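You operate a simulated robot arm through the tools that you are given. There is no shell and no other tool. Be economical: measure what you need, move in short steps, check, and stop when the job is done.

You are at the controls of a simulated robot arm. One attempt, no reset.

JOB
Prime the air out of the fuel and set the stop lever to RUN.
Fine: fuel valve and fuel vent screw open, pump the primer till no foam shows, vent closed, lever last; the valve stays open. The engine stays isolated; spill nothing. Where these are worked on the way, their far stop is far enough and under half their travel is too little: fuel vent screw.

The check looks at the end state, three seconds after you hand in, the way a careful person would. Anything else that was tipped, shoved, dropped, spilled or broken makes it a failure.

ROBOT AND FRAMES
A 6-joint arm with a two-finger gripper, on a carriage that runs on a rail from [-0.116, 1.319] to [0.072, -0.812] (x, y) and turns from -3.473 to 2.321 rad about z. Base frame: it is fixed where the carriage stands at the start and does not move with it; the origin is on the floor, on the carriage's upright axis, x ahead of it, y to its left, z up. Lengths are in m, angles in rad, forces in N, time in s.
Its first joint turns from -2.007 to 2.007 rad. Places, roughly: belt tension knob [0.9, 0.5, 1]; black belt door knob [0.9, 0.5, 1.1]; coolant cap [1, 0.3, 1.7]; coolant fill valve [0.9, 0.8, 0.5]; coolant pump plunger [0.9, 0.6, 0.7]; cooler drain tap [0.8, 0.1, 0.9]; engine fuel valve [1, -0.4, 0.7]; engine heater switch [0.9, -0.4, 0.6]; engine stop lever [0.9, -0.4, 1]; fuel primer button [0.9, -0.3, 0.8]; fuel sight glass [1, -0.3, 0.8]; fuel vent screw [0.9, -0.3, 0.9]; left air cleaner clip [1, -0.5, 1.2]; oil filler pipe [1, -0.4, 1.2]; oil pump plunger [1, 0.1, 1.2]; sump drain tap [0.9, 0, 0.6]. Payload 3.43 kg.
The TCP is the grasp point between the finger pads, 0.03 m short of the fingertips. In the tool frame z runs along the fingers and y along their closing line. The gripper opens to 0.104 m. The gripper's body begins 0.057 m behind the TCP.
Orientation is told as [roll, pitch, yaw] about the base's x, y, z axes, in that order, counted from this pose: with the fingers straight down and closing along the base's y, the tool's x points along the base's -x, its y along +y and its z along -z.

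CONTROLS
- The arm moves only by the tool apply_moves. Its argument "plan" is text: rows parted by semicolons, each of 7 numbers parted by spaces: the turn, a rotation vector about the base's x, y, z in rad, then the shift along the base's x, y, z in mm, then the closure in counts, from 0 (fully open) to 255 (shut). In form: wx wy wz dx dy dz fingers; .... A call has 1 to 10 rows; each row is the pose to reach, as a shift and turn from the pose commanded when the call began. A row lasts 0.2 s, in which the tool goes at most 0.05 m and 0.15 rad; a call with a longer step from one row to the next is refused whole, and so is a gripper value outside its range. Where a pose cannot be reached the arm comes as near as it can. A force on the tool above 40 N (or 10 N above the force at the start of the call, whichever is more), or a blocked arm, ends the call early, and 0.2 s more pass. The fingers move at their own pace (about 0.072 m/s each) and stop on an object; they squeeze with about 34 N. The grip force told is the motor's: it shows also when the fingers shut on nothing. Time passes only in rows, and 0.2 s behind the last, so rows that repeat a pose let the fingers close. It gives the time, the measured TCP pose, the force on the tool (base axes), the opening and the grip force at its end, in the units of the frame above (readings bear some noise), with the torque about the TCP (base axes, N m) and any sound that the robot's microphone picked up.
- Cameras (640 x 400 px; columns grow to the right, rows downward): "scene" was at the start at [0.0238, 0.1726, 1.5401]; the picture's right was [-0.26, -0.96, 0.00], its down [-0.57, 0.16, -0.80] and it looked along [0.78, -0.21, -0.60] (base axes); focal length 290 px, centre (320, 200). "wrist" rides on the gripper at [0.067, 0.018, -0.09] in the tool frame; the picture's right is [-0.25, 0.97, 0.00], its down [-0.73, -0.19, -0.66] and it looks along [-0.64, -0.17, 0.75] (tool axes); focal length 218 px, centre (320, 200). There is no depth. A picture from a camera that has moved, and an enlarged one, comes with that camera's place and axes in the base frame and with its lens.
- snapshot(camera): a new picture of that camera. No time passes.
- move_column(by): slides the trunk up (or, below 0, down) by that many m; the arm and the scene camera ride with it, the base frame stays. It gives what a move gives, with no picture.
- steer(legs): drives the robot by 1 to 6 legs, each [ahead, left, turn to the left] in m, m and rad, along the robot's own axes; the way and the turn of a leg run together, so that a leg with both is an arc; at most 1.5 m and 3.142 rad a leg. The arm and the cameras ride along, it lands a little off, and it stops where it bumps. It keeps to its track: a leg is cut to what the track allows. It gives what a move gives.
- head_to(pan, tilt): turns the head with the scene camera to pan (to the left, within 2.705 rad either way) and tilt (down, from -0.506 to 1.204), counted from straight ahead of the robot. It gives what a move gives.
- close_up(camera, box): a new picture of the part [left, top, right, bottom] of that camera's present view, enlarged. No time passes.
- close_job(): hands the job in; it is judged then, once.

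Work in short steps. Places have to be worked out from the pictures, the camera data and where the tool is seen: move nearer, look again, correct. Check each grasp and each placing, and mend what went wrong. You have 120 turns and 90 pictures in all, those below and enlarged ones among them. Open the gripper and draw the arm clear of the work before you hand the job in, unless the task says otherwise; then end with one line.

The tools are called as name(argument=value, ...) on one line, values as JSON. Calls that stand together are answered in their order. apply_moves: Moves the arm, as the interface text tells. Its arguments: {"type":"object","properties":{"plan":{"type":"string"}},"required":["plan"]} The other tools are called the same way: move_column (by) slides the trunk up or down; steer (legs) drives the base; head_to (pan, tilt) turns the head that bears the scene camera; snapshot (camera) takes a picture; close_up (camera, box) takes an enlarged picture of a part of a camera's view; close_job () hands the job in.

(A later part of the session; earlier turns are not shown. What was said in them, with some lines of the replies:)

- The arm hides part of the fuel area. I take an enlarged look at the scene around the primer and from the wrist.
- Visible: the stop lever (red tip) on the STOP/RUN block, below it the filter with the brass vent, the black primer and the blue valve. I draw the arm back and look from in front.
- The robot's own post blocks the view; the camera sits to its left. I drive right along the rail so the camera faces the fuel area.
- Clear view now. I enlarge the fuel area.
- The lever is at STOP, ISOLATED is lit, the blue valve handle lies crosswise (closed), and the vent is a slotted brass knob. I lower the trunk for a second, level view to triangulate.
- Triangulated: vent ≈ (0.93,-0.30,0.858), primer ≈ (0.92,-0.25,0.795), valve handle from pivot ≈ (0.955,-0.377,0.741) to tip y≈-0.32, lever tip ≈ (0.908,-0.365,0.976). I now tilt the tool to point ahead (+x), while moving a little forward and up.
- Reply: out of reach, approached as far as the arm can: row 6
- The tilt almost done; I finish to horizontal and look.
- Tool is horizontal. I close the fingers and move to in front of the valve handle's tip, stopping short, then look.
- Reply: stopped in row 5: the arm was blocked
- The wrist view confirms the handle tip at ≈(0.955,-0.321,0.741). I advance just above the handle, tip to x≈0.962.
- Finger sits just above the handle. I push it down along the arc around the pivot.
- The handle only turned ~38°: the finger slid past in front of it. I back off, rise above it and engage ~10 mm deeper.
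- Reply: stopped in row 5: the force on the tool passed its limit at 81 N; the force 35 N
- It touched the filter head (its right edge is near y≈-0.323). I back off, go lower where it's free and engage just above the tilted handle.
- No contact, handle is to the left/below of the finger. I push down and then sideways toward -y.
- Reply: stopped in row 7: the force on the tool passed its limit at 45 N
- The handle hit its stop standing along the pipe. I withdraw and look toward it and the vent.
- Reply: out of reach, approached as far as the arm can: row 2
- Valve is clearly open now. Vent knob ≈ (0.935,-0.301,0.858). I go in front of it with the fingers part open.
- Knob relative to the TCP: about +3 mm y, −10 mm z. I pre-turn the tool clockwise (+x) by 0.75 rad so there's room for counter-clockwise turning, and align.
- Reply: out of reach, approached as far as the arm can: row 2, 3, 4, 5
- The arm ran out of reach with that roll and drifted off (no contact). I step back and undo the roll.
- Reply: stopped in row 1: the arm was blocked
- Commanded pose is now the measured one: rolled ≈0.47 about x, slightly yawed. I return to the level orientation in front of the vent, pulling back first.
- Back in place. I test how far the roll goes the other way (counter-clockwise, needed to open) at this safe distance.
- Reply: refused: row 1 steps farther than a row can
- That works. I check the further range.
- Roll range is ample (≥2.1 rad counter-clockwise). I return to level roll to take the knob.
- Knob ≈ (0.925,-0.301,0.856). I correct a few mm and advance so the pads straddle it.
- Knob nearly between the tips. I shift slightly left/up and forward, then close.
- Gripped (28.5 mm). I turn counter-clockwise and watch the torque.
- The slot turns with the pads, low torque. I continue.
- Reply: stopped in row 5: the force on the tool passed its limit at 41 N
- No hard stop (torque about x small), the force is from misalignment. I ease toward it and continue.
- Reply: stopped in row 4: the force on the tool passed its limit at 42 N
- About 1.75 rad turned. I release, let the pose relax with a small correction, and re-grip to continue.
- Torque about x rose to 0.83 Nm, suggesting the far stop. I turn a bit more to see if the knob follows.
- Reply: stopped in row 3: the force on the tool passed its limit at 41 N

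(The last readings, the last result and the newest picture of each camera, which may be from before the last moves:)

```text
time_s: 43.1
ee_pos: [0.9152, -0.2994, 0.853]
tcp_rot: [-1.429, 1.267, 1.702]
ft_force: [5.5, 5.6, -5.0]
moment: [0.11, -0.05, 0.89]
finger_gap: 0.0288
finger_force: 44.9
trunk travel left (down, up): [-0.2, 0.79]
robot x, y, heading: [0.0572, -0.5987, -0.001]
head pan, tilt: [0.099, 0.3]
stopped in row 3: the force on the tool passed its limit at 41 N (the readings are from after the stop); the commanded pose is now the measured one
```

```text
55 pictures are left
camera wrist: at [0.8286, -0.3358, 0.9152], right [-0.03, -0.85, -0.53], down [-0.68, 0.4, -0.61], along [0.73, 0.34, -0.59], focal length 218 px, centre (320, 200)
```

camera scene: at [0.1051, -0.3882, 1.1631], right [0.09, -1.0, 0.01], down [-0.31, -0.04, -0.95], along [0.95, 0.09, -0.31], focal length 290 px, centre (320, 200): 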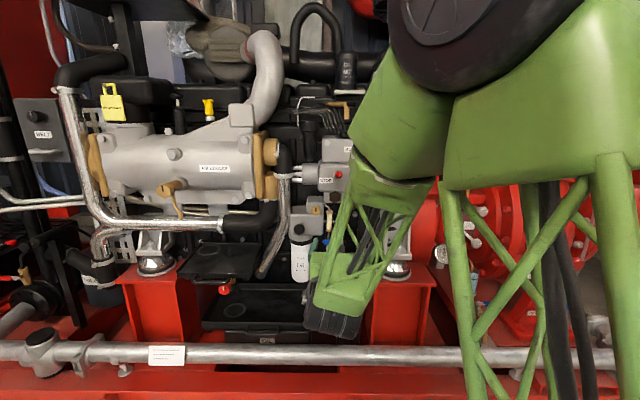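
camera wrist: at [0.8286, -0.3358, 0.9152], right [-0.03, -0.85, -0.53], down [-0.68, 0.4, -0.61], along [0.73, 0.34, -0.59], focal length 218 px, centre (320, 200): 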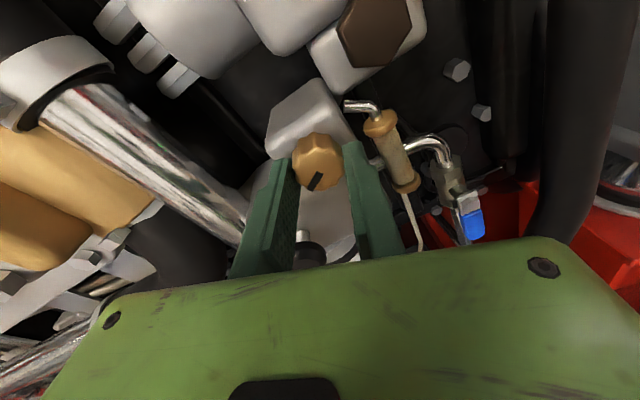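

The slot now lags the fingers: the knob is at its far stop (~2 rad turned). I release, back off, and move in front of the primer with fingers closed.

apply_moves(plan="0 0 0 0 0 0 130; 0 0 0 0 0 0 130; 0 0 0 -35 0 0 130; 0 0 0 -65 0 0 130; 0 0 0 -65 25 -30 255; 0 0 0 -65 50 -58 255; 0 0 0 -65 50 -58 255")

snapshot(camera="wrist")

close_up(camera="scene", box=[270, 150, 370, 290])

```text
time_s: 44.9
ee_pos: [0.8591, -0.2538, 0.7855]
tcp_rot: [-1.418, 1.277, 1.697]
ft_force: [-0.2, 0.0, -0.8]
moment: [0.02, -0.04, -0.01]
finger_gap: 0.0
finger_force: 33.9
trunk travel left (down, up): [-0.2, 0.79]
robot x, y, heading: [0.0549, -0.6044, -0.002]
head pan, tilt: [0.099, 0.3]
stopped in row 7: the arm was blocked; the commanded pose is now the measured one
```

```text
54 pictures are left
camera wrist: at [0.7715, -0.2879, 0.8488], right [-0.04, -0.85, -0.52], down [-0.68, 0.41, -0.61], along [0.74, 0.32, -0.59], focal length 218 px, centre (320, 200)
```

wrist: 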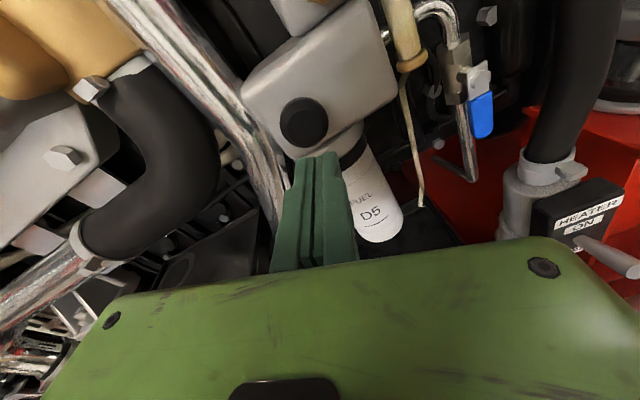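

```text
2.86 times, centred on (320, 220) of scene
camera zoom: at [0.1083, -0.3863, 1.1647], right [0.1, -1.0, 0.01], down [-0.31, -0.04, -0.95], along [0.94, 0.09, -0.32], focal length 828 px, centre (320, 143)
```

zoom: 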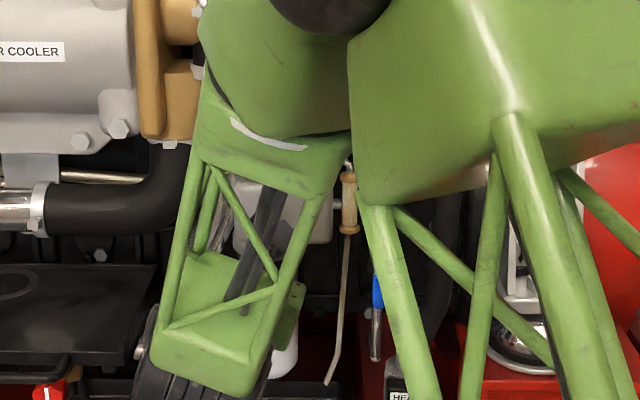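

Primer centre ≈ (0.92,-0.252,0.798); the fingertip is ~12 mm low. The sight glass is visible in the scene view. I raise and do one trial stroke.

apply_moves(plan="0 0 0 0 0 6 255; 0 0 0 10 1 12 255; 0 0 0 25 1 12 255; 0 0 0 35 1 12 255; 0 0 0 42 1 12 255; 0 0 0 49 1 12 255")

snapshot(camera="wrist")

close_up(camera="scene", box=[300, 190, 360, 230])

```text
time_s: 46.3
ee_pos: [0.9046, -0.2515, 0.7976]
tcp_rot: [-1.419, 1.269, 1.703]
ft_force: [-29.9, 12.8, 0.8]
moment: [-0.08, -0.14, 0.51]
finger_gap: 0.0
finger_force: 34.1
trunk travel left (down, up): [-0.2, 0.79]
robot x, y, heading: [0.0524, -0.6059, -0.003]
head pan, tilt: [0.099, 0.3]
heard: click
```

```text
52 pictures are left
camera wrist: at [0.8171, -0.2867, 0.8609], right [-0.03, -0.85, -0.53], down [-0.68, 0.41, -0.61], along [0.73, 0.34, -0.59], focal length 218 px, centre (320, 200)
```

wrist: 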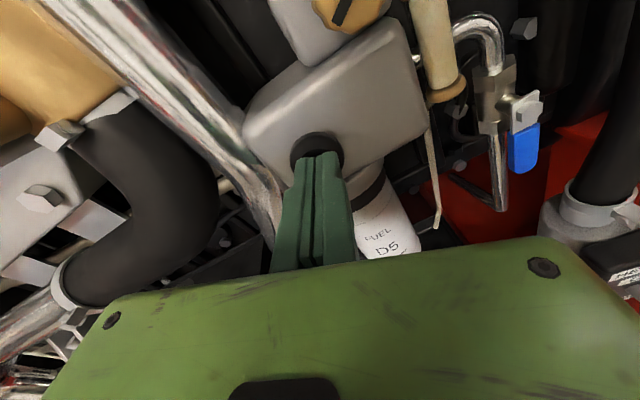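

```text
10.00 times, centred on (330, 210) of scene
camera zoom: at [0.1062, -0.3951, 1.165], right [0.1, -1.0, 0.0], down [-0.31, -0.03, -0.95], along [0.94, 0.09, -0.31], focal length 2898 px, centre (220, 100)
```

zoom: 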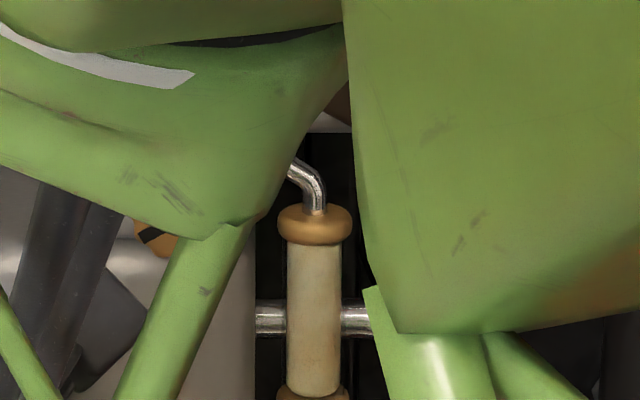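

A click at the end of the stroke — working. I pump several strokes.

apply_moves(plan="0 0 0 -24 0 0 255; 0 0 0 -24 0 0 255; 0 0 0 -10 0 0 255; 0 0 0 0 0 0 255; 0 0 0 0 0 0 255; 0 0 0 -24 0 0 255; 0 0 0 -24 0 0 255; 0 0 0 -10 0 0 255; 0 0 0 0 0 0 255; 0 0 0 0 0 0 255")

close_up(camera="scene", box=[300, 190, 360, 230])

```text
time_s: 48.5
ee_pos: [0.9044, -0.2516, 0.7998]
tcp_rot: [-1.42, 1.27, 1.704]
ft_force: [-37.6, 16.8, -0.8]
moment: [-0.07, -0.16, 0.5]
finger_gap: 0.0
finger_force: 33.7
trunk travel left (down, up): [-0.2, 0.79]
robot x, y, heading: [0.0522, -0.6005, -0.002]
head pan, tilt: [0.099, 0.3]
heard: click, click
```

```text
10.00 times, centred on (330, 210) of scene
camera zoom: at [0.1062, -0.3962, 1.1663], right [0.1, -1.0, 0.0], down [-0.31, -0.03, -0.95], along [0.94, 0.09, -0.31], focal length 2898 px, centre (220, 100)
```

zoom: 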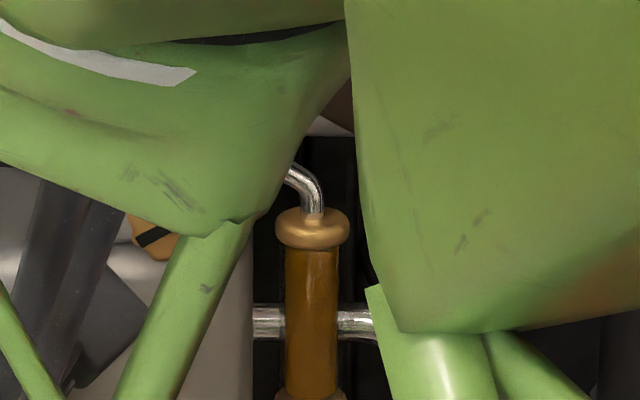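

The glass turned amber. I check the whole glass from the wrist and scene for remaining foam.

close_up(camera="wrist", box=[380, 0, 480, 110])

close_up(camera="scene", box=[320, 205, 350, 245])

```text
3.64 times, centred on (430, 55) of wrist
camera zoom: at [0.8175, -0.2875, 0.863], right [-0.03, -0.85, -0.53], down [-0.68, 0.41, -0.61], along [0.73, 0.34, -0.59], focal length 794 px, centre (-80, 727)
```

zoom: 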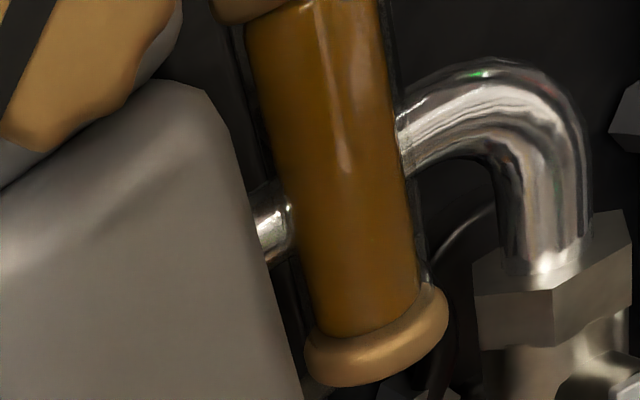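

```text
10.00 times, centred on (335, 225) of scene
camera zoom: at [0.1062, -0.3962, 1.1663], right [0.1, -1.0, 0.0], down [-0.31, -0.03, -0.95], along [0.94, 0.09, -0.31], focal length 2898 px, centre (170, -50)
```

zoom: 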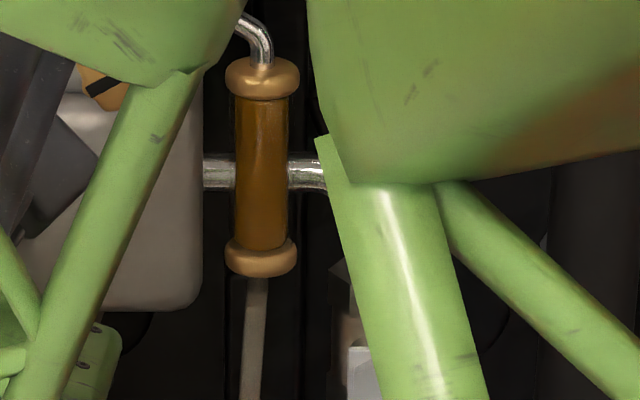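

Clear amber throughout, no foam. I withdraw and go back in front of the vent with fingers part open, same roll.

apply_moves(plan="0 0 0 -30 0 0 255; 0 0 0 -55 0 0 255; 0 0 0 -55 -24 28 130; 0 0 0 -55 -47 55 130; 0 0 0 -50 -47 57 130; 0 0 0 -45 -47 57 130")

snapshot(camera="wrist")

```text
time_s: 49.9
ee_pos: [0.861, -0.3053, 0.869]
tcp_rot: [-1.423, 1.262, 1.695]
ft_force: [-0.4, -0.1, -0.2]
moment: [0.02, 0.01, -0.05]
finger_gap: 0.0508
finger_force: 0.0
trunk travel left (down, up): [-0.2, 0.79]
robot x, y, heading: [0.053, -0.5977, -0.005]
head pan, tilt: [0.099, 0.3]
```

```text
47 pictures are left
camera wrist: at [0.7732, -0.3417, 0.9318], right [-0.04, -0.85, -0.53], down [-0.68, 0.41, -0.61], along [0.73, 0.34, -0.59], focal length 218 px, centre (320, 200)
```

wrist: 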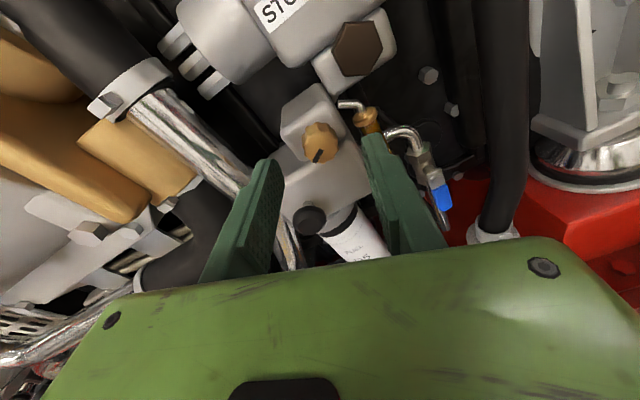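

Knob is ~9 mm below tool axis, y fine. I advance and grip.

apply_moves(plan="0 0 0 12 1 -5 130; 0 0 0 25 1 -9 130; 0 0 0 40 2 -9 130; 0 0 0 51 2 -9 130; 0 0 0 51 2 -9 255; 0 0 0 51 2 -9 255; 0 0 0 51 2 -9 255")

snapshot(camera="wrist")

```text
time_s: 51.4
ee_pos: [0.9089, -0.3018, 0.8601]
tcp_rot: [-1.45, 1.26, 1.678]
ft_force: [-11.6, -8.1, 9.6]
moment: [0.0, -0.32, 0.25]
finger_gap: 0.028
finger_force: 45.4
trunk travel left (down, up): [-0.2, 0.79]
robot x, y, heading: [0.0527, -0.6035, -0.0]
head pan, tilt: [0.099, 0.3]
stopped in row 7: the force on the tool passed its limit at 42 N (the readings are from after the stop); the commanded pose is now the measured one
```

```text
46 pictures are left
camera wrist: at [0.8212, -0.3379, 0.9207], right [-0.03, -0.84, -0.53], down [-0.68, 0.41, -0.61], along [0.74, 0.34, -0.58], focal length 218 px, centre (320, 200)
```

wrist: 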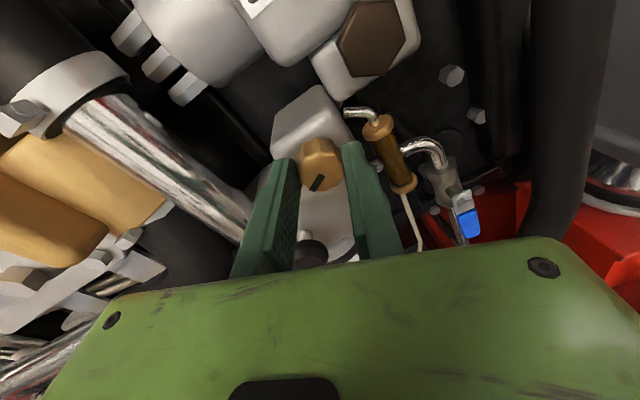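

Gripped at 28 mm. I turn clockwise to close.

apply_moves(plan="0.14 0 0 0 -1 1 255; 0.28 0 0 0 -1 1 255; 0.42 0 0 0 -1 1 255; 0.56 0 0 0 -1 1 255; 0.7 0 0 0 -1 1 255; 0.84 0 0 0 -1 1 255; 0.98 0 0 0 -1 1 255; 1.12 0 0 0 -1 1 255; 1.26 0 0 0 -1 1 255; 1.4 0 0 0 -1 1 255")

snapshot(camera="wrist")

```text
time_s: 53.1
ee_pos: [0.9092, -0.3036, 0.858]
tcp_rot: [-1.53, 0.281, 1.596]
ft_force: [-14.3, -9.3, 6.7]
moment: [0.04, -0.66, -0.02]
finger_gap: 0.0273
finger_force: 45.2
trunk travel left (down, up): [-0.2, 0.79]
robot x, y, heading: [0.0525, -0.6036, -0.002]
head pan, tilt: [0.099, 0.3]
stopped in row 8: the force on the tool passed its limit at 42 N (the readings are from after the stop); the commanded pose is now the measured one
```

```text
45 pictures are left
camera wrist: at [0.82, -0.3739, 0.8625], right [-0.04, -0.03, -1.0], down [-0.67, 0.75, 0.01], along [0.74, 0.67, -0.05], focal length 218 px, centre (320, 200)
```

wrist: 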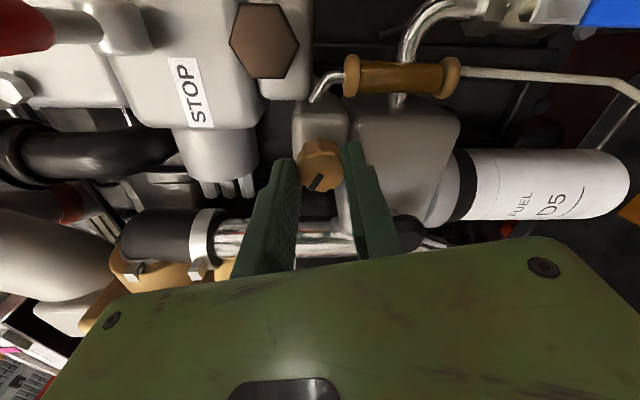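

Knob follows. I relax the offset slightly and continue clockwise.

apply_moves(plan="0 0 0 -1 -2 1 255; 0.14 0 0 -1 -2 1 255; 0.28 0 0 -1 -2 1 255; 0.42 0 0 -1 -2 1 255; 0.56 0 0 -1 -2 1 255; 0.7 0 0 -1 -2 1 255; 0.84 0 0 -1 -2 1 255; 0.98 0 0 -1 -2 1 255; 1.12 0 0 -1 -2 1 255")

snapshot(camera="wrist")

```text
time_s: 54.5
ee_pos: [0.9062, -0.3063, 0.8568]
tcp_rot: [-1.538, -0.405, 1.584]
ft_force: [-6.6, -6.1, 4.8]
moment: [0.07, -0.68, 0.08]
finger_gap: 0.0269
finger_force: 44.9
trunk travel left (down, up): [-0.2, 0.79]
robot x, y, heading: [0.0516, -0.6033, -0.001]
head pan, tilt: [0.099, 0.3]
stopped in row 7: the force on the tool passed its limit at 41 N (the readings are from after the stop); the commanded pose is now the measured one
```

```text
44 pictures are left
camera wrist: at [0.8176, -0.3612, 0.8157], right [-0.04, 0.61, -0.79], down [-0.66, 0.58, 0.48], along [0.75, 0.54, 0.38], focal length 218 px, centre (320, 200)
```

wrist: 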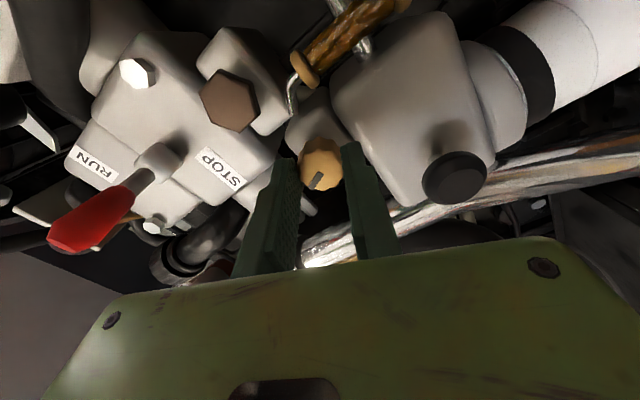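

The glass looks mottled now; I zoom in on it.

close_up(camera="wrist", box=[270, 0, 430, 100])

close_up(camera="scene", box=[310, 195, 350, 235])

```text
4.00 times, centred on (350, 50) of wrist
camera zoom: at [0.8176, -0.3612, 0.8157], right [-0.04, 0.61, -0.79], down [-0.66, 0.58, 0.48], along [0.75, 0.54, 0.38], focal length 873 px, centre (200, 800)
```

zoom: 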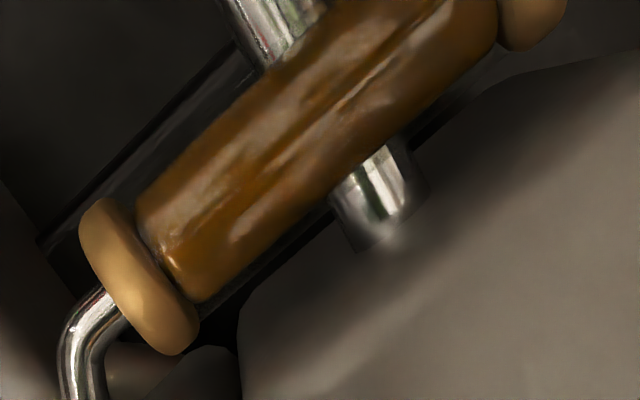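

```text
10.00 times, centred on (330, 215) of scene
camera zoom: at [0.1022, -0.4036, 1.1712], right [0.1, -1.0, -0.01], down [-0.31, -0.02, -0.95], along [0.95, 0.1, -0.31], focal length 2898 px, centre (220, 50)
```

zoom: 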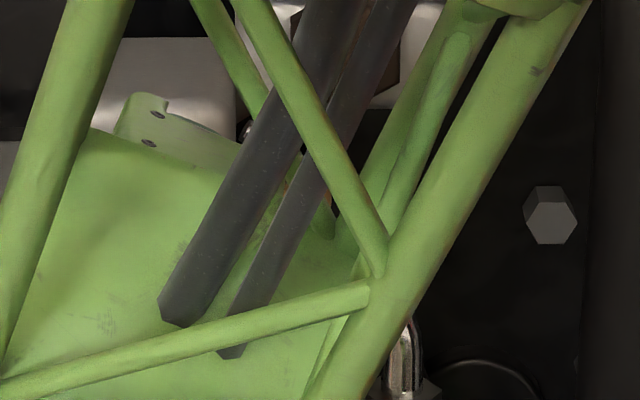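

That's only reflection on the clear amber. I continue clockwise to the stop.

apply_moves(plan="0 0 0 -1 -1 1 255; 0.12 0 0 -1 -1 1 255; 0.24 0 0 -1 -1 1 255; 0.36 0 0 -1 -1 1 255; 0.48 0 0 -1 -1 1 255; 0.6 0 0 -1 -1 1 255")

snapshot(camera="wrist")

```text
time_s: 55.9
ee_pos: [0.9051, -0.3033, 0.8558]
tcp_rot: [-1.543, -1.006, 1.578]
ft_force: [-10.6, 7.9, -14.9]
moment: [-0.65, 0.74, 0.28]
finger_gap: 0.0273
finger_force: 44.8
trunk travel left (down, up): [-0.2, 0.79]
robot x, y, heading: [0.0514, -0.6016, -0.001]
head pan, tilt: [0.099, 0.3]
```

```text
41 pictures are left
camera wrist: at [0.8149, -0.3264, 0.7909], right [-0.03, 0.95, -0.31], down [-0.65, 0.21, 0.73], along [0.76, 0.22, 0.61], focal length 218 px, centre (320, 200)
```

wrist: 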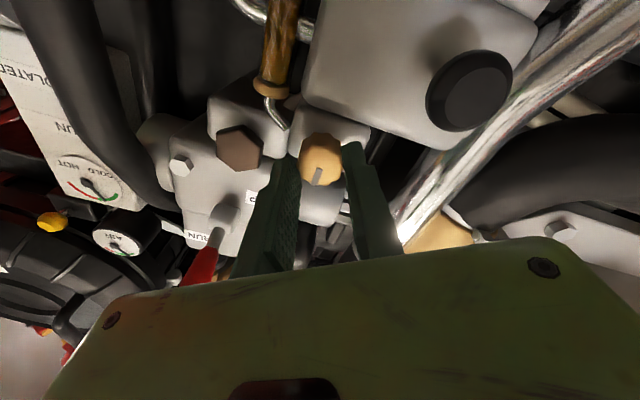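

Torque −0.65 and the slot begins to lag: closing stop. One more small twist to make sure.

apply_moves(plan="0.12 0 0 0 0 1 255; 0.24 0 0 0 0 1 255; 0.34 0 0 0 0 1 255")

close_up(camera="wrist", box=[220, 60, 420, 220])

```text
time_s: 56.7
ee_pos: [0.9049, -0.3009, 0.8566]
tcp_rot: [-1.552, -1.344, 1.583]
ft_force: [-7.0, 22.0, -14.6]
moment: [-0.77, 0.8, 0.7]
finger_gap: 0.0273
finger_force: 45.6
trunk travel left (down, up): [-0.2, 0.79]
robot x, y, heading: [0.0524, -0.6031, 0.004]
head pan, tilt: [0.099, 0.3]
```

```text
2.50 times, centred on (320, 140) of wrist
camera zoom: at [0.8154, -0.3025, 0.7878], right [-0.03, 1.0, 0.03], down [-0.65, -0.04, 0.76], along [0.76, 0.0, 0.65], focal length 546 px, centre (320, 350)
```

zoom: 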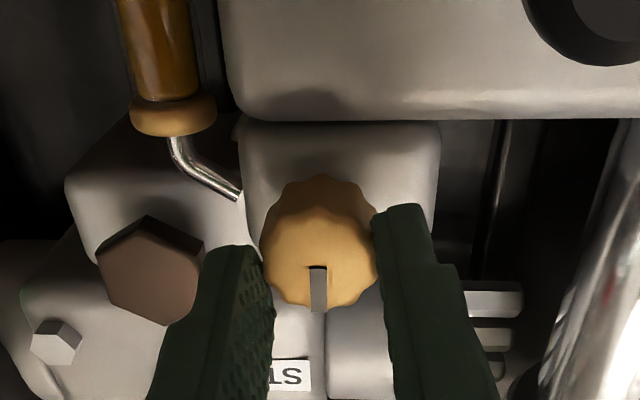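

Slot is upright again as at the start: vent closed. I release, back away and look at the lever.

apply_moves(plan="0 0 0 0 0 0 130; 0 0 0 0 0 0 130; 0 0 0 -40 0 0 130; 0 0 0 -80 0 0 130; 0 0 0 -100 -10 20 130; 0 0 0 -100 -30 50 255")

snapshot(camera="wrist")

snapshot(camera="scene")

```text
time_s: 58.1
ee_pos: [0.808, -0.3267, 0.9149]
tcp_rot: [-1.542, -1.332, 1.57]
ft_force: [-0.5, 0.2, -0.7]
moment: [0.03, -0.04, 0.02]
finger_gap: 0.0
finger_force: 5.6
trunk travel left (down, up): [-0.2, 0.79]
robot x, y, heading: [0.0527, -0.6018, 0.001]
head pan, tilt: [0.099, 0.3]
```

```text
39 pictures are left
camera wrist: at [0.7179, -0.3281, 0.8468], right [-0.03, 1.0, 0.02], down [-0.65, -0.03, 0.76], along [0.76, 0.01, 0.65], focal length 218 px, centre (320, 200)
```

wrist: 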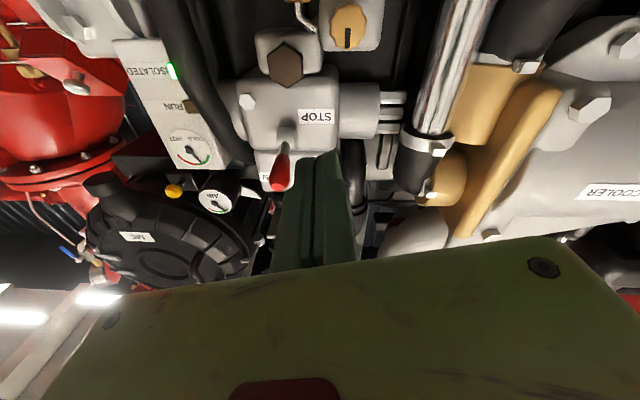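

```text
38 pictures are left
camera scene: at [0.1041, -0.3937, 1.1807], right [0.1, -1.0, 0.0], down [-0.31, -0.03, -0.95], along [0.95, 0.09, -0.31], focal length 290 px, centre (320, 200)
```

scene: 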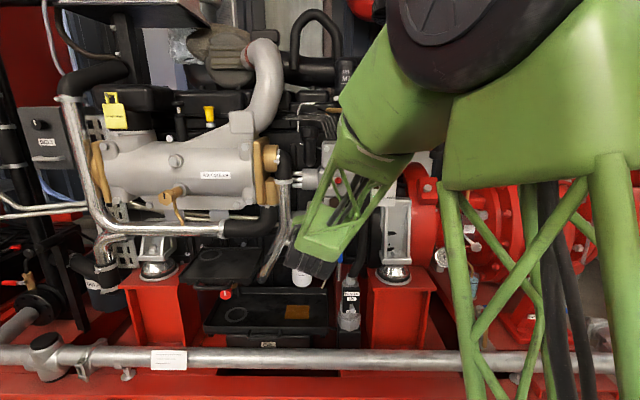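

I zoom on the amber patch in the tray and on the lever.

close_up(camera="scene", box=[200, 240, 370, 350])

close_up(camera="wrist", box=[220, 60, 360, 200])

```text
3.64 times, centred on (285, 295) of scene
camera zoom: at [0.1041, -0.3937, 1.1807], right [0.1, -1.0, 0.0], down [-0.31, -0.03, -0.95], along [0.95, 0.09, -0.31], focal length 1054 px, centre (447, -146)
```

zoom: 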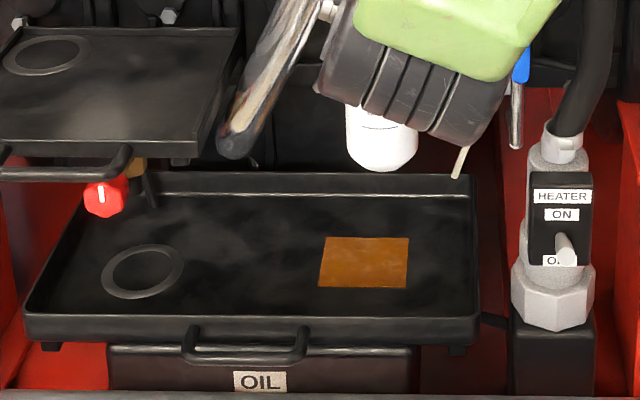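

```text
2.86 times, centred on (290, 130) of wrist
camera zoom: at [0.7179, -0.3281, 0.8468], right [-0.03, 1.0, 0.02], down [-0.65, -0.03, 0.76], along [0.76, 0.01, 0.65], focal length 624 px, centre (406, 400)
```

zoom: 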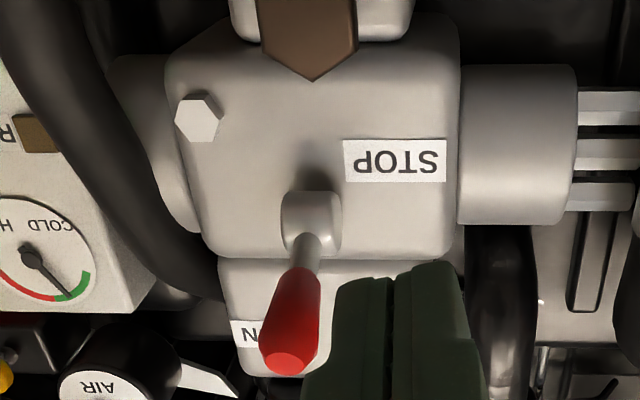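

The tray has caught the bled fuel under the tube as meant. The lever sticks out from a boss at ≈(0.96,-0.361,0.954), sloping up to its tip ≈(0.90,-0.367,0.98); STOP is low, RUN above. I go under the tip with closed fingers.

apply_moves(plan="0 0 0 0 -15 8 255; 0 0 0 10 -39 18 255; 0 0 0 40 -39 18 255; 0 0 0 65 -39 18 255; 0 0 0 85 -39 18 255")

snapshot(camera="wrist")

close_up(camera="scene", box=[300, 130, 380, 210])

```text
time_s: 59.3
ee_pos: [0.8872, -0.3732, 0.9295]
tcp_rot: [-1.587, -1.344, 1.614]
ft_force: [0.2, 0.5, 1.3]
moment: [0.0, -0.01, -0.06]
finger_gap: 0.0003
finger_force: 33.8
trunk travel left (down, up): [-0.2, 0.79]
robot x, y, heading: [0.0562, -0.6003, -0.002]
head pan, tilt: [0.099, 0.3]
```

```text
35 pictures are left
camera wrist: at [0.7975, -0.3735, 0.8593], right [-0.03, 1.0, 0.03], down [-0.66, -0.04, 0.75], along [0.75, 0.0, 0.66], focal length 218 px, centre (320, 200)
```

wrist: 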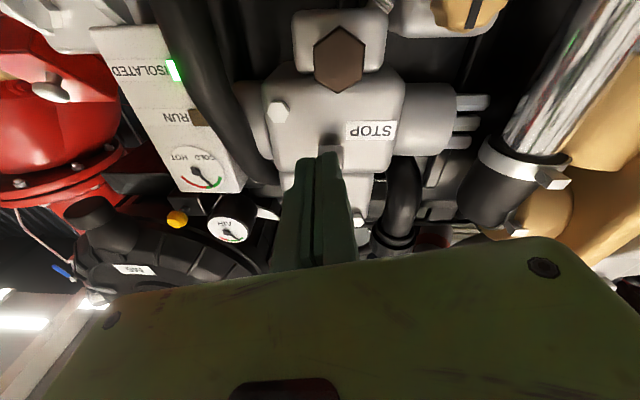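

```text
5.00 times, centred on (340, 170) of scene
camera zoom: at [0.0954, -0.4024, 1.1687], right [0.1, -1.0, -0.01], down [-0.3, -0.02, -0.95], along [0.95, 0.1, -0.3], focal length 1449 px, centre (220, 350)
```

zoom: 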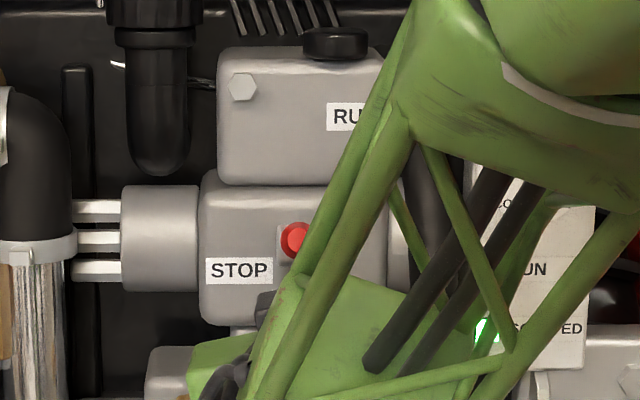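

The fingers are beneath the lever, in line. I push up stepwise.

apply_moves(plan="0 0 0 2 4 10 255; 0 0 0 4 4 20 255; 0 0 0 6 4 30 255; 0 0 0 8 4 40 255; 0 0 0 8 4 48 255")

snapshot(camera="wrist")

close_up(camera="scene", box=[300, 130, 380, 210])

```text
time_s: 60.5
ee_pos: [0.8946, -0.3687, 0.9787]
tcp_rot: [-1.577, -1.341, 1.608]
ft_force: [-0.5, -1.2, -0.4]
moment: [0.04, 0.01, -0.04]
finger_gap: 0.0001
finger_force: 34.1
trunk travel left (down, up): [-0.2, 0.79]
robot x, y, heading: [0.0511, -0.6043, -0.008]
head pan, tilt: [0.099, 0.3]
```

```text
33 pictures are left
camera wrist: at [0.8057, -0.369, 0.9087], right [-0.03, 1.0, 0.03], down [-0.66, -0.04, 0.75], along [0.75, 0.0, 0.66], focal length 218 px, centre (320, 200)
```

wrist: 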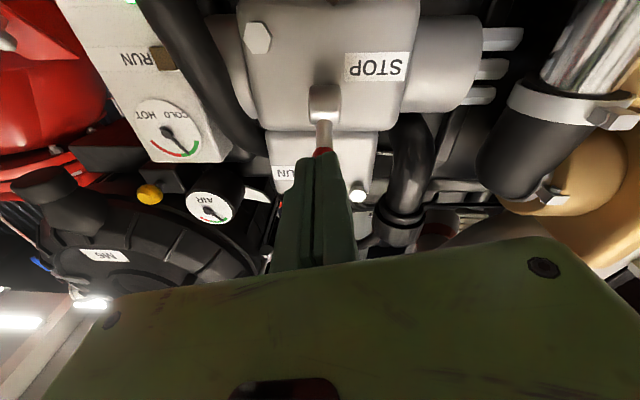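

```text
5.00 times, centred on (340, 170) of scene
camera zoom: at [0.0955, -0.401, 1.1709], right [0.1, -1.0, 0.0], down [-0.3, -0.03, -0.95], along [0.95, 0.09, -0.3], focal length 1449 px, centre (220, 350)
```

zoom: 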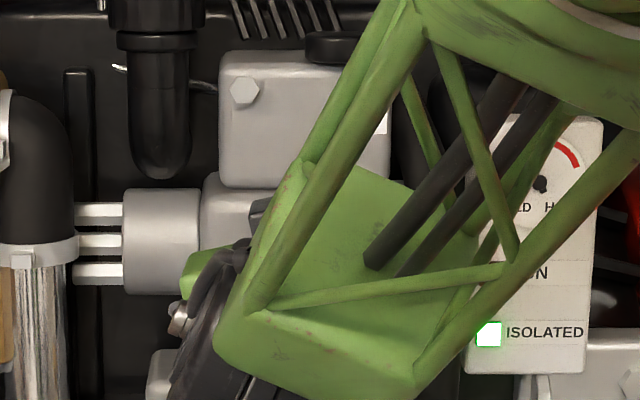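

No resistance; the lever seems carried upward behind the fingers. I keep raising.

apply_moves(plan="0 0 0 0 0 10 255; 0 0 0 2 0 20 255; 0 0 0 5 0 30 255; 0 0 0 8 0 38 255; 0 0 0 12 0 44 255")

snapshot(camera="wrist")

close_up(camera="scene", box=[300, 130, 380, 210])

```text
time_s: 61.7
ee_pos: [0.9064, -0.3691, 1.0241]
tcp_rot: [-1.584, -1.342, 1.608]
ft_force: [-1.1, -0.5, 0.3]
moment: [0.02, -0.02, 0.0]
finger_gap: 0.0
finger_force: 33.9
trunk travel left (down, up): [-0.2, 0.79]
robot x, y, heading: [0.0522, -0.6049, -0.002]
head pan, tilt: [0.099, 0.3]
```

```text
31 pictures are left
camera wrist: at [0.818, -0.3693, 0.9541], right [-0.03, 1.0, 0.03], down [-0.66, -0.04, 0.75], along [0.75, 0.0, 0.66], focal length 218 px, centre (320, 200)
```

wrist: 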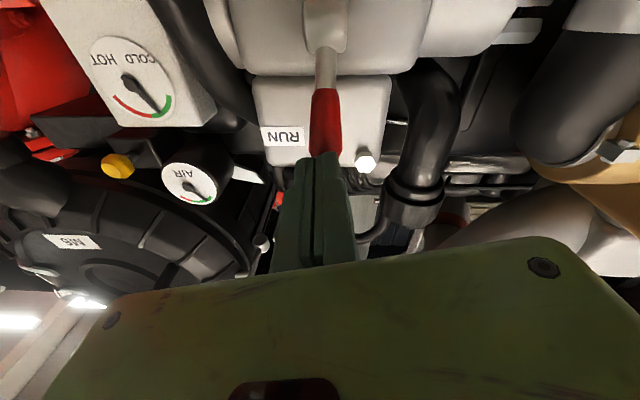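

```text
5.00 times, centred on (340, 170) of scene
camera zoom: at [0.0949, -0.4014, 1.1724], right [0.1, -1.0, 0.0], down [-0.3, -0.03, -0.95], along [0.95, 0.1, -0.3], focal length 1449 px, centre (220, 350)
```

zoom: 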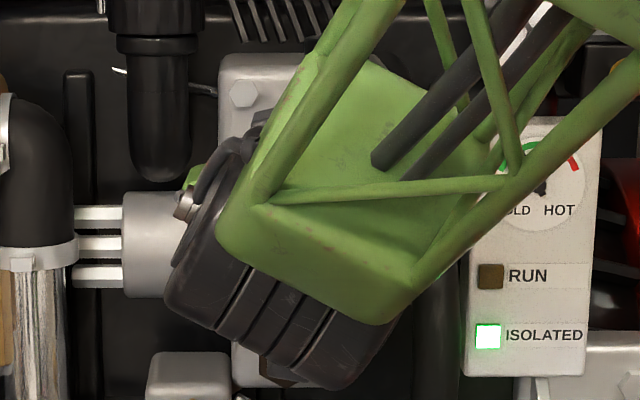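

The lever now stands up by the RUN label, with the finger at its very tip. I drop back and push it forward at mid-grip to be sure it's at the stop.

apply_moves(plan="0 0 0 -30 0 0 255; 0 0 0 -35 2 -22 255; 0 0 0 -20 2 -26 255; 0 0 0 -10 2 -26 255; 0 0 0 -2 2 -26 255; 0 0 0 5 2 -25 255")

snapshot(camera="wrist")

```text
time_s: 63.1
ee_pos: [0.911, -0.366, 0.9972]
tcp_rot: [-1.585, -1.342, 1.614]
ft_force: [-0.5, -0.5, -0.1]
moment: [0.04, -0.01, -0.02]
finger_gap: 0.0
finger_force: 33.7
trunk travel left (down, up): [-0.2, 0.79]
robot x, y, heading: [0.0578, -0.6022, -0.004]
head pan, tilt: [0.099, 0.3]
```

```text
29 pictures are left
camera wrist: at [0.8225, -0.3664, 0.927], right [-0.03, 1.0, 0.03], down [-0.66, -0.04, 0.75], along [0.75, 0.0, 0.66], focal length 218 px, centre (320, 200)
```

wrist: 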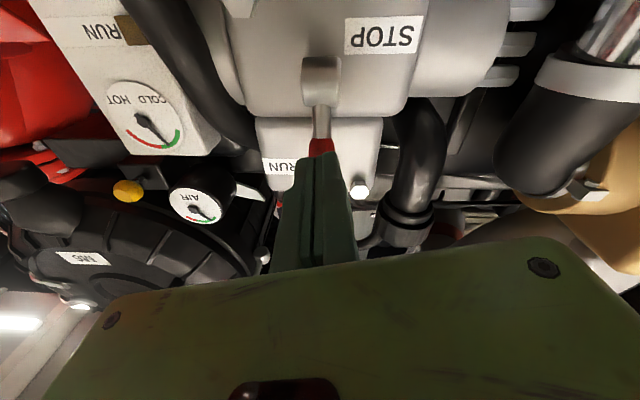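

No resistance yet; I push further forward in small steps.

apply_moves(plan="0 0 0 6 0 0 255; 0 0 0 12 0 1 255; 0 0 0 17 0 1 255; 0 0 0 22 0 2 255")

snapshot(camera="wrist")

```text
time_s: 63.6
ee_pos: [0.9167, -0.3665, 0.9971]
tcp_rot: [-1.575, -1.342, 1.604]
ft_force: [-13.4, -4.9, -2.6]
moment: [0.13, -0.12, -0.04]
finger_gap: 0.006
finger_force: 34.3
trunk travel left (down, up): [-0.2, 0.79]
robot x, y, heading: [0.0547, -0.6006, -0.003]
head pan, tilt: [0.099, 0.3]
stopped in row 2: the force on the tool passed its limit at 69 N (the readings are from after the stop); the commanded pose is now the measured one
```

```text
28 pictures are left
camera wrist: at [0.8279, -0.367, 0.9268], right [-0.03, 1.0, 0.03], down [-0.66, -0.04, 0.75], along [0.75, 0.0, 0.66], focal length 218 px, centre (320, 200)
```

wrist: 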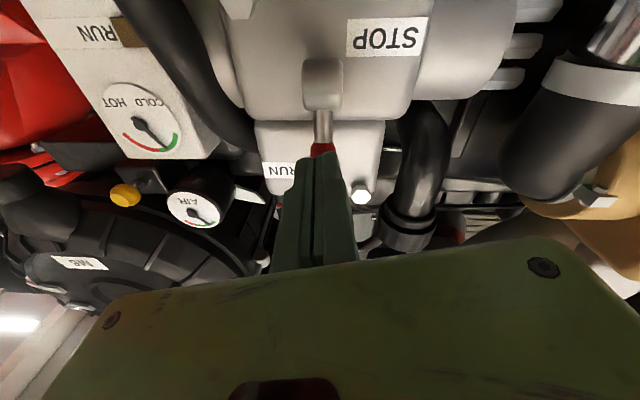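

Firm stop reached: the lever is hard against RUN. I open the fingers, withdraw well clear, and check everything.

apply_moves(plan="0 0 0 -1 0 0 150; 0 0 0 -20 0 0 150; 0 0 0 -60 0 0 100; 0 0 0 -100 -10 0 0; 0 0 0 -140 -30 0 0; 0 0 0 -160 -50 0 0")

snapshot(camera="wrist")

snapshot(camera="scene")

```text
time_s: 64.0
ee_pos: [0.9123, -0.3574, 0.9946]
tcp_rot: [-1.554, -1.339, 1.595]
ft_force: [-51.6, 13.0, -13.3]
moment: [-0.34, -0.35, -0.2]
finger_gap: 0.0222
finger_force: 0.2
trunk travel left (down, up): [-0.2, 0.79]
robot x, y, heading: [0.0475, -0.6001, 0.005]
head pan, tilt: [0.099, 0.3]
stopped in row 1: the force on the tool passed its limit at 45 N (the readings are from after the stop); the commanded pose is now the measured one
```

```text
27 pictures are left
camera wrist: at [0.8236, -0.3587, 0.9249], right [-0.04, 1.0, 0.02], down [-0.65, -0.04, 0.76], along [0.76, 0.02, 0.65], focal length 218 px, centre (320, 200)
```

wrist: 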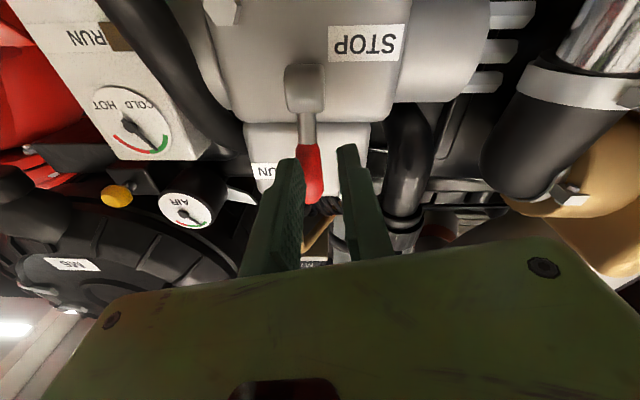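

```text
26 pictures are left
camera scene: at [0.0935, -0.3991, 1.1697], right [0.1, -0.99, 0.0], down [-0.3, -0.03, -0.95], along [0.95, 0.1, -0.3], focal length 290 px, centre (320, 200)
```

scene: 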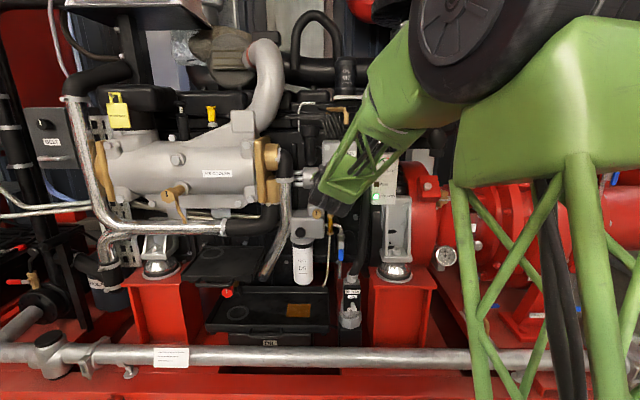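

The left finger presses on the lever grip's side; I pull straight back.

apply_moves(plan="0 0 0 -12 0 0 190; 0 0 0 -40 0 0 190; 0 0 0 -80 0 0 120; 0 0 0 -110 -10 0 60; 0 0 0 -140 -30 0 0")

snapshot(camera="wrist")

```text
time_s: 65.2
ee_pos: [0.7786, -0.3879, 0.9994]
tcp_rot: [-1.546, -1.337, 1.58]
ft_force: [-0.5, 0.0, -0.9]
moment: [-0.01, -0.04, 0.05]
finger_gap: 0.1041
finger_force: 0.1
trunk travel left (down, up): [-0.2, 0.79]
robot x, y, heading: [0.0552, -0.6022, 0.004]
head pan, tilt: [0.099, 0.3]
```

```text
25 pictures are left
camera wrist: at [0.689, -0.3895, 0.9308], right [-0.04, 1.0, 0.02], down [-0.65, -0.04, 0.76], along [0.76, 0.01, 0.65], focal length 218 px, centre (320, 200)
```

wrist: 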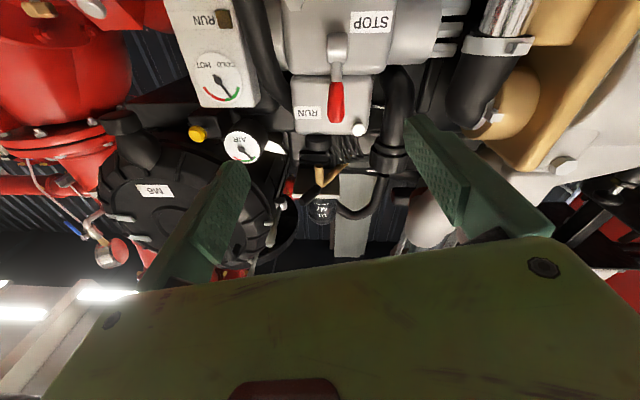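

Lever is at RUN. I draw the arm further back and right for a clean final check.

apply_moves(plan="0 0 0 -30 -20 0 0; 0 0 0 -50 -60 0 0; 0 0 0 -60 -100 0 0; 0 0 0 -60 -140 0 0; 0 0 0 -60 -180 0 0; 0 0 0 -60 -220 0 0")

snapshot(camera="scene")

close_up(camera="scene", box=[280, 130, 400, 250])

```text
time_s: 66.6
ee_pos: [0.7009, -0.543, 1.0176]
tcp_rot: [-1.556, -1.336, 1.538]
ft_force: [0.1, -0.3, 0.1]
moment: [0.02, -0.02, -0.02]
finger_gap: 0.1039
finger_force: 0.1
out of reach, approached as far as the arm can: row 4, 5, 6
trunk travel left (down, up): [-0.2, 0.79]
robot x, y, heading: [0.0528, -0.6027, -0.001]
head pan, tilt: [0.099, 0.3]
```

```text
24 pictures are left
camera scene: at [0.0832, -0.428, 1.1766], right [-0.23, -0.97, 0.0], down [-0.23, 0.05, -0.97], along [0.95, -0.23, -0.23], focal length 290 px, centre (320, 200)
```

scene: 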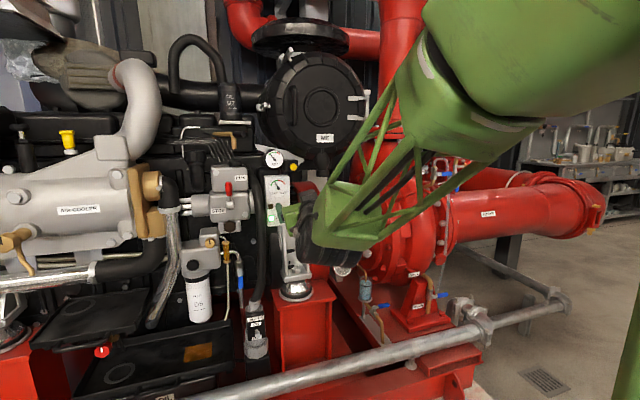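

```text
3.33 times, centred on (340, 190) of scene
camera zoom: at [0.0832, -0.428, 1.1766], right [-0.23, -0.97, 0.0], down [-0.23, 0.05, -0.97], along [0.95, -0.23, -0.23], focal length 966 px, centre (253, 233)
```

zoom: 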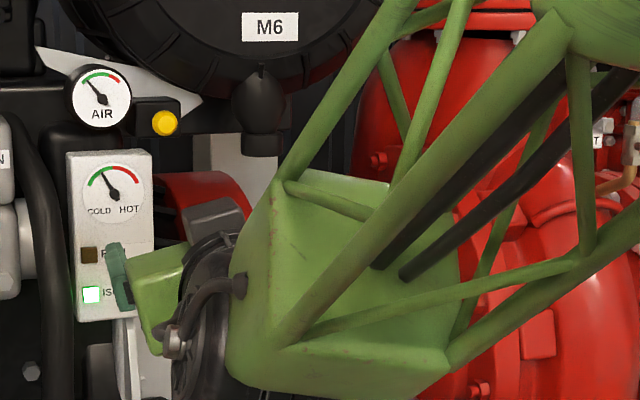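

The fuel area is in plain view now; I enlarge it.

close_up(camera="scene", box=[180, 150, 290, 290])

close_up(camera="scene", box=[190, 220, 250, 290])

close_up(camera="scene", box=[60, 270, 300, 400])

```text
2.86 times, centred on (235, 220) of scene
camera zoom: at [0.0832, -0.428, 1.1766], right [-0.23, -0.97, 0.0], down [-0.23, 0.05, -0.97], along [0.95, -0.23, -0.23], focal length 828 px, centre (563, 143)
```

zoom: 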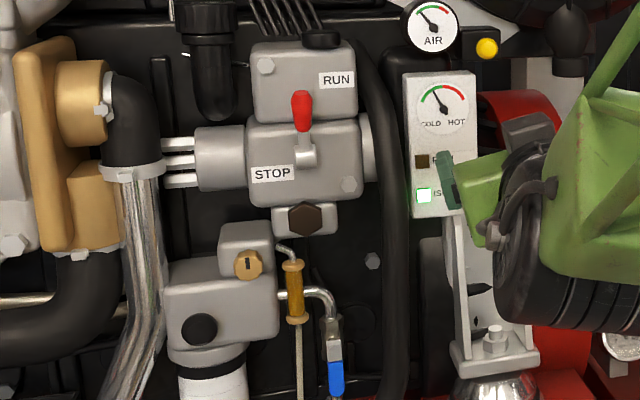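

```text
5.71 times, centred on (220, 255) of scene
camera zoom: at [0.0832, -0.428, 1.1766], right [-0.23, -0.97, 0.0], down [-0.23, 0.05, -0.97], along [0.95, -0.23, -0.23], focal length 1656 px, centre (891, -114)
```

zoom: 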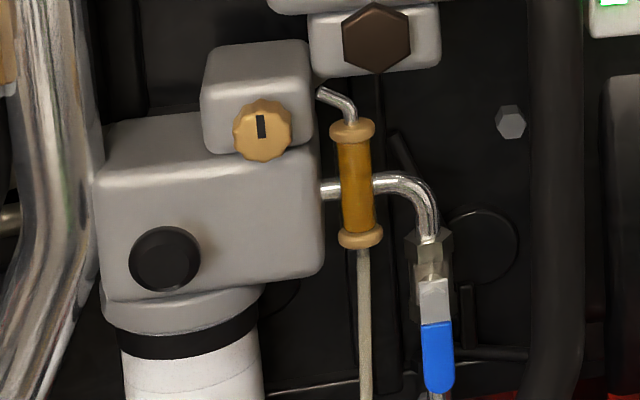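

```text
2.67 times, centred on (180, 335) of scene
camera zoom: at [0.0832, -0.428, 1.1766], right [-0.23, -0.97, 0.0], down [-0.23, 0.05, -0.97], along [0.95, -0.23, -0.23], focal length 773 px, centre (693, -160)
```

zoom: 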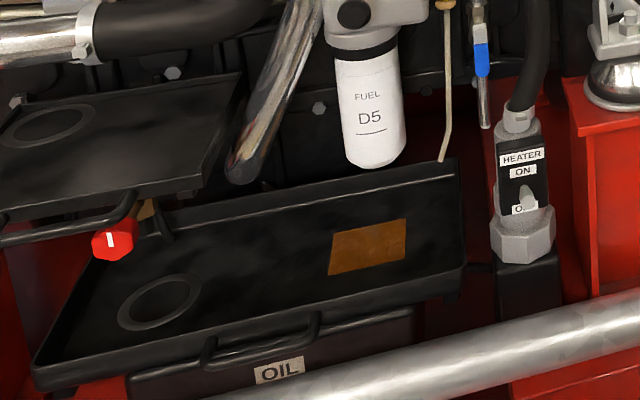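

Valve open, glass clear amber, vent closed, lever at RUN, ISOLATED lit, and the bled fuel held in the tray. The arm is clear with the gripper open, so I hand in.

close_job()

```text
The job is handed in.
```

The job is handed in: fuel valve open, air primed out (sight glass clear amber after three strokes), vent screw closed, stop lever at RUN, and the ISOLATED light still lit; a patch of bled fuel lies in the tray under the drain tube, and while I found the valve handle one finger bumped what was probably the filter head (81 N), with no damage visible.
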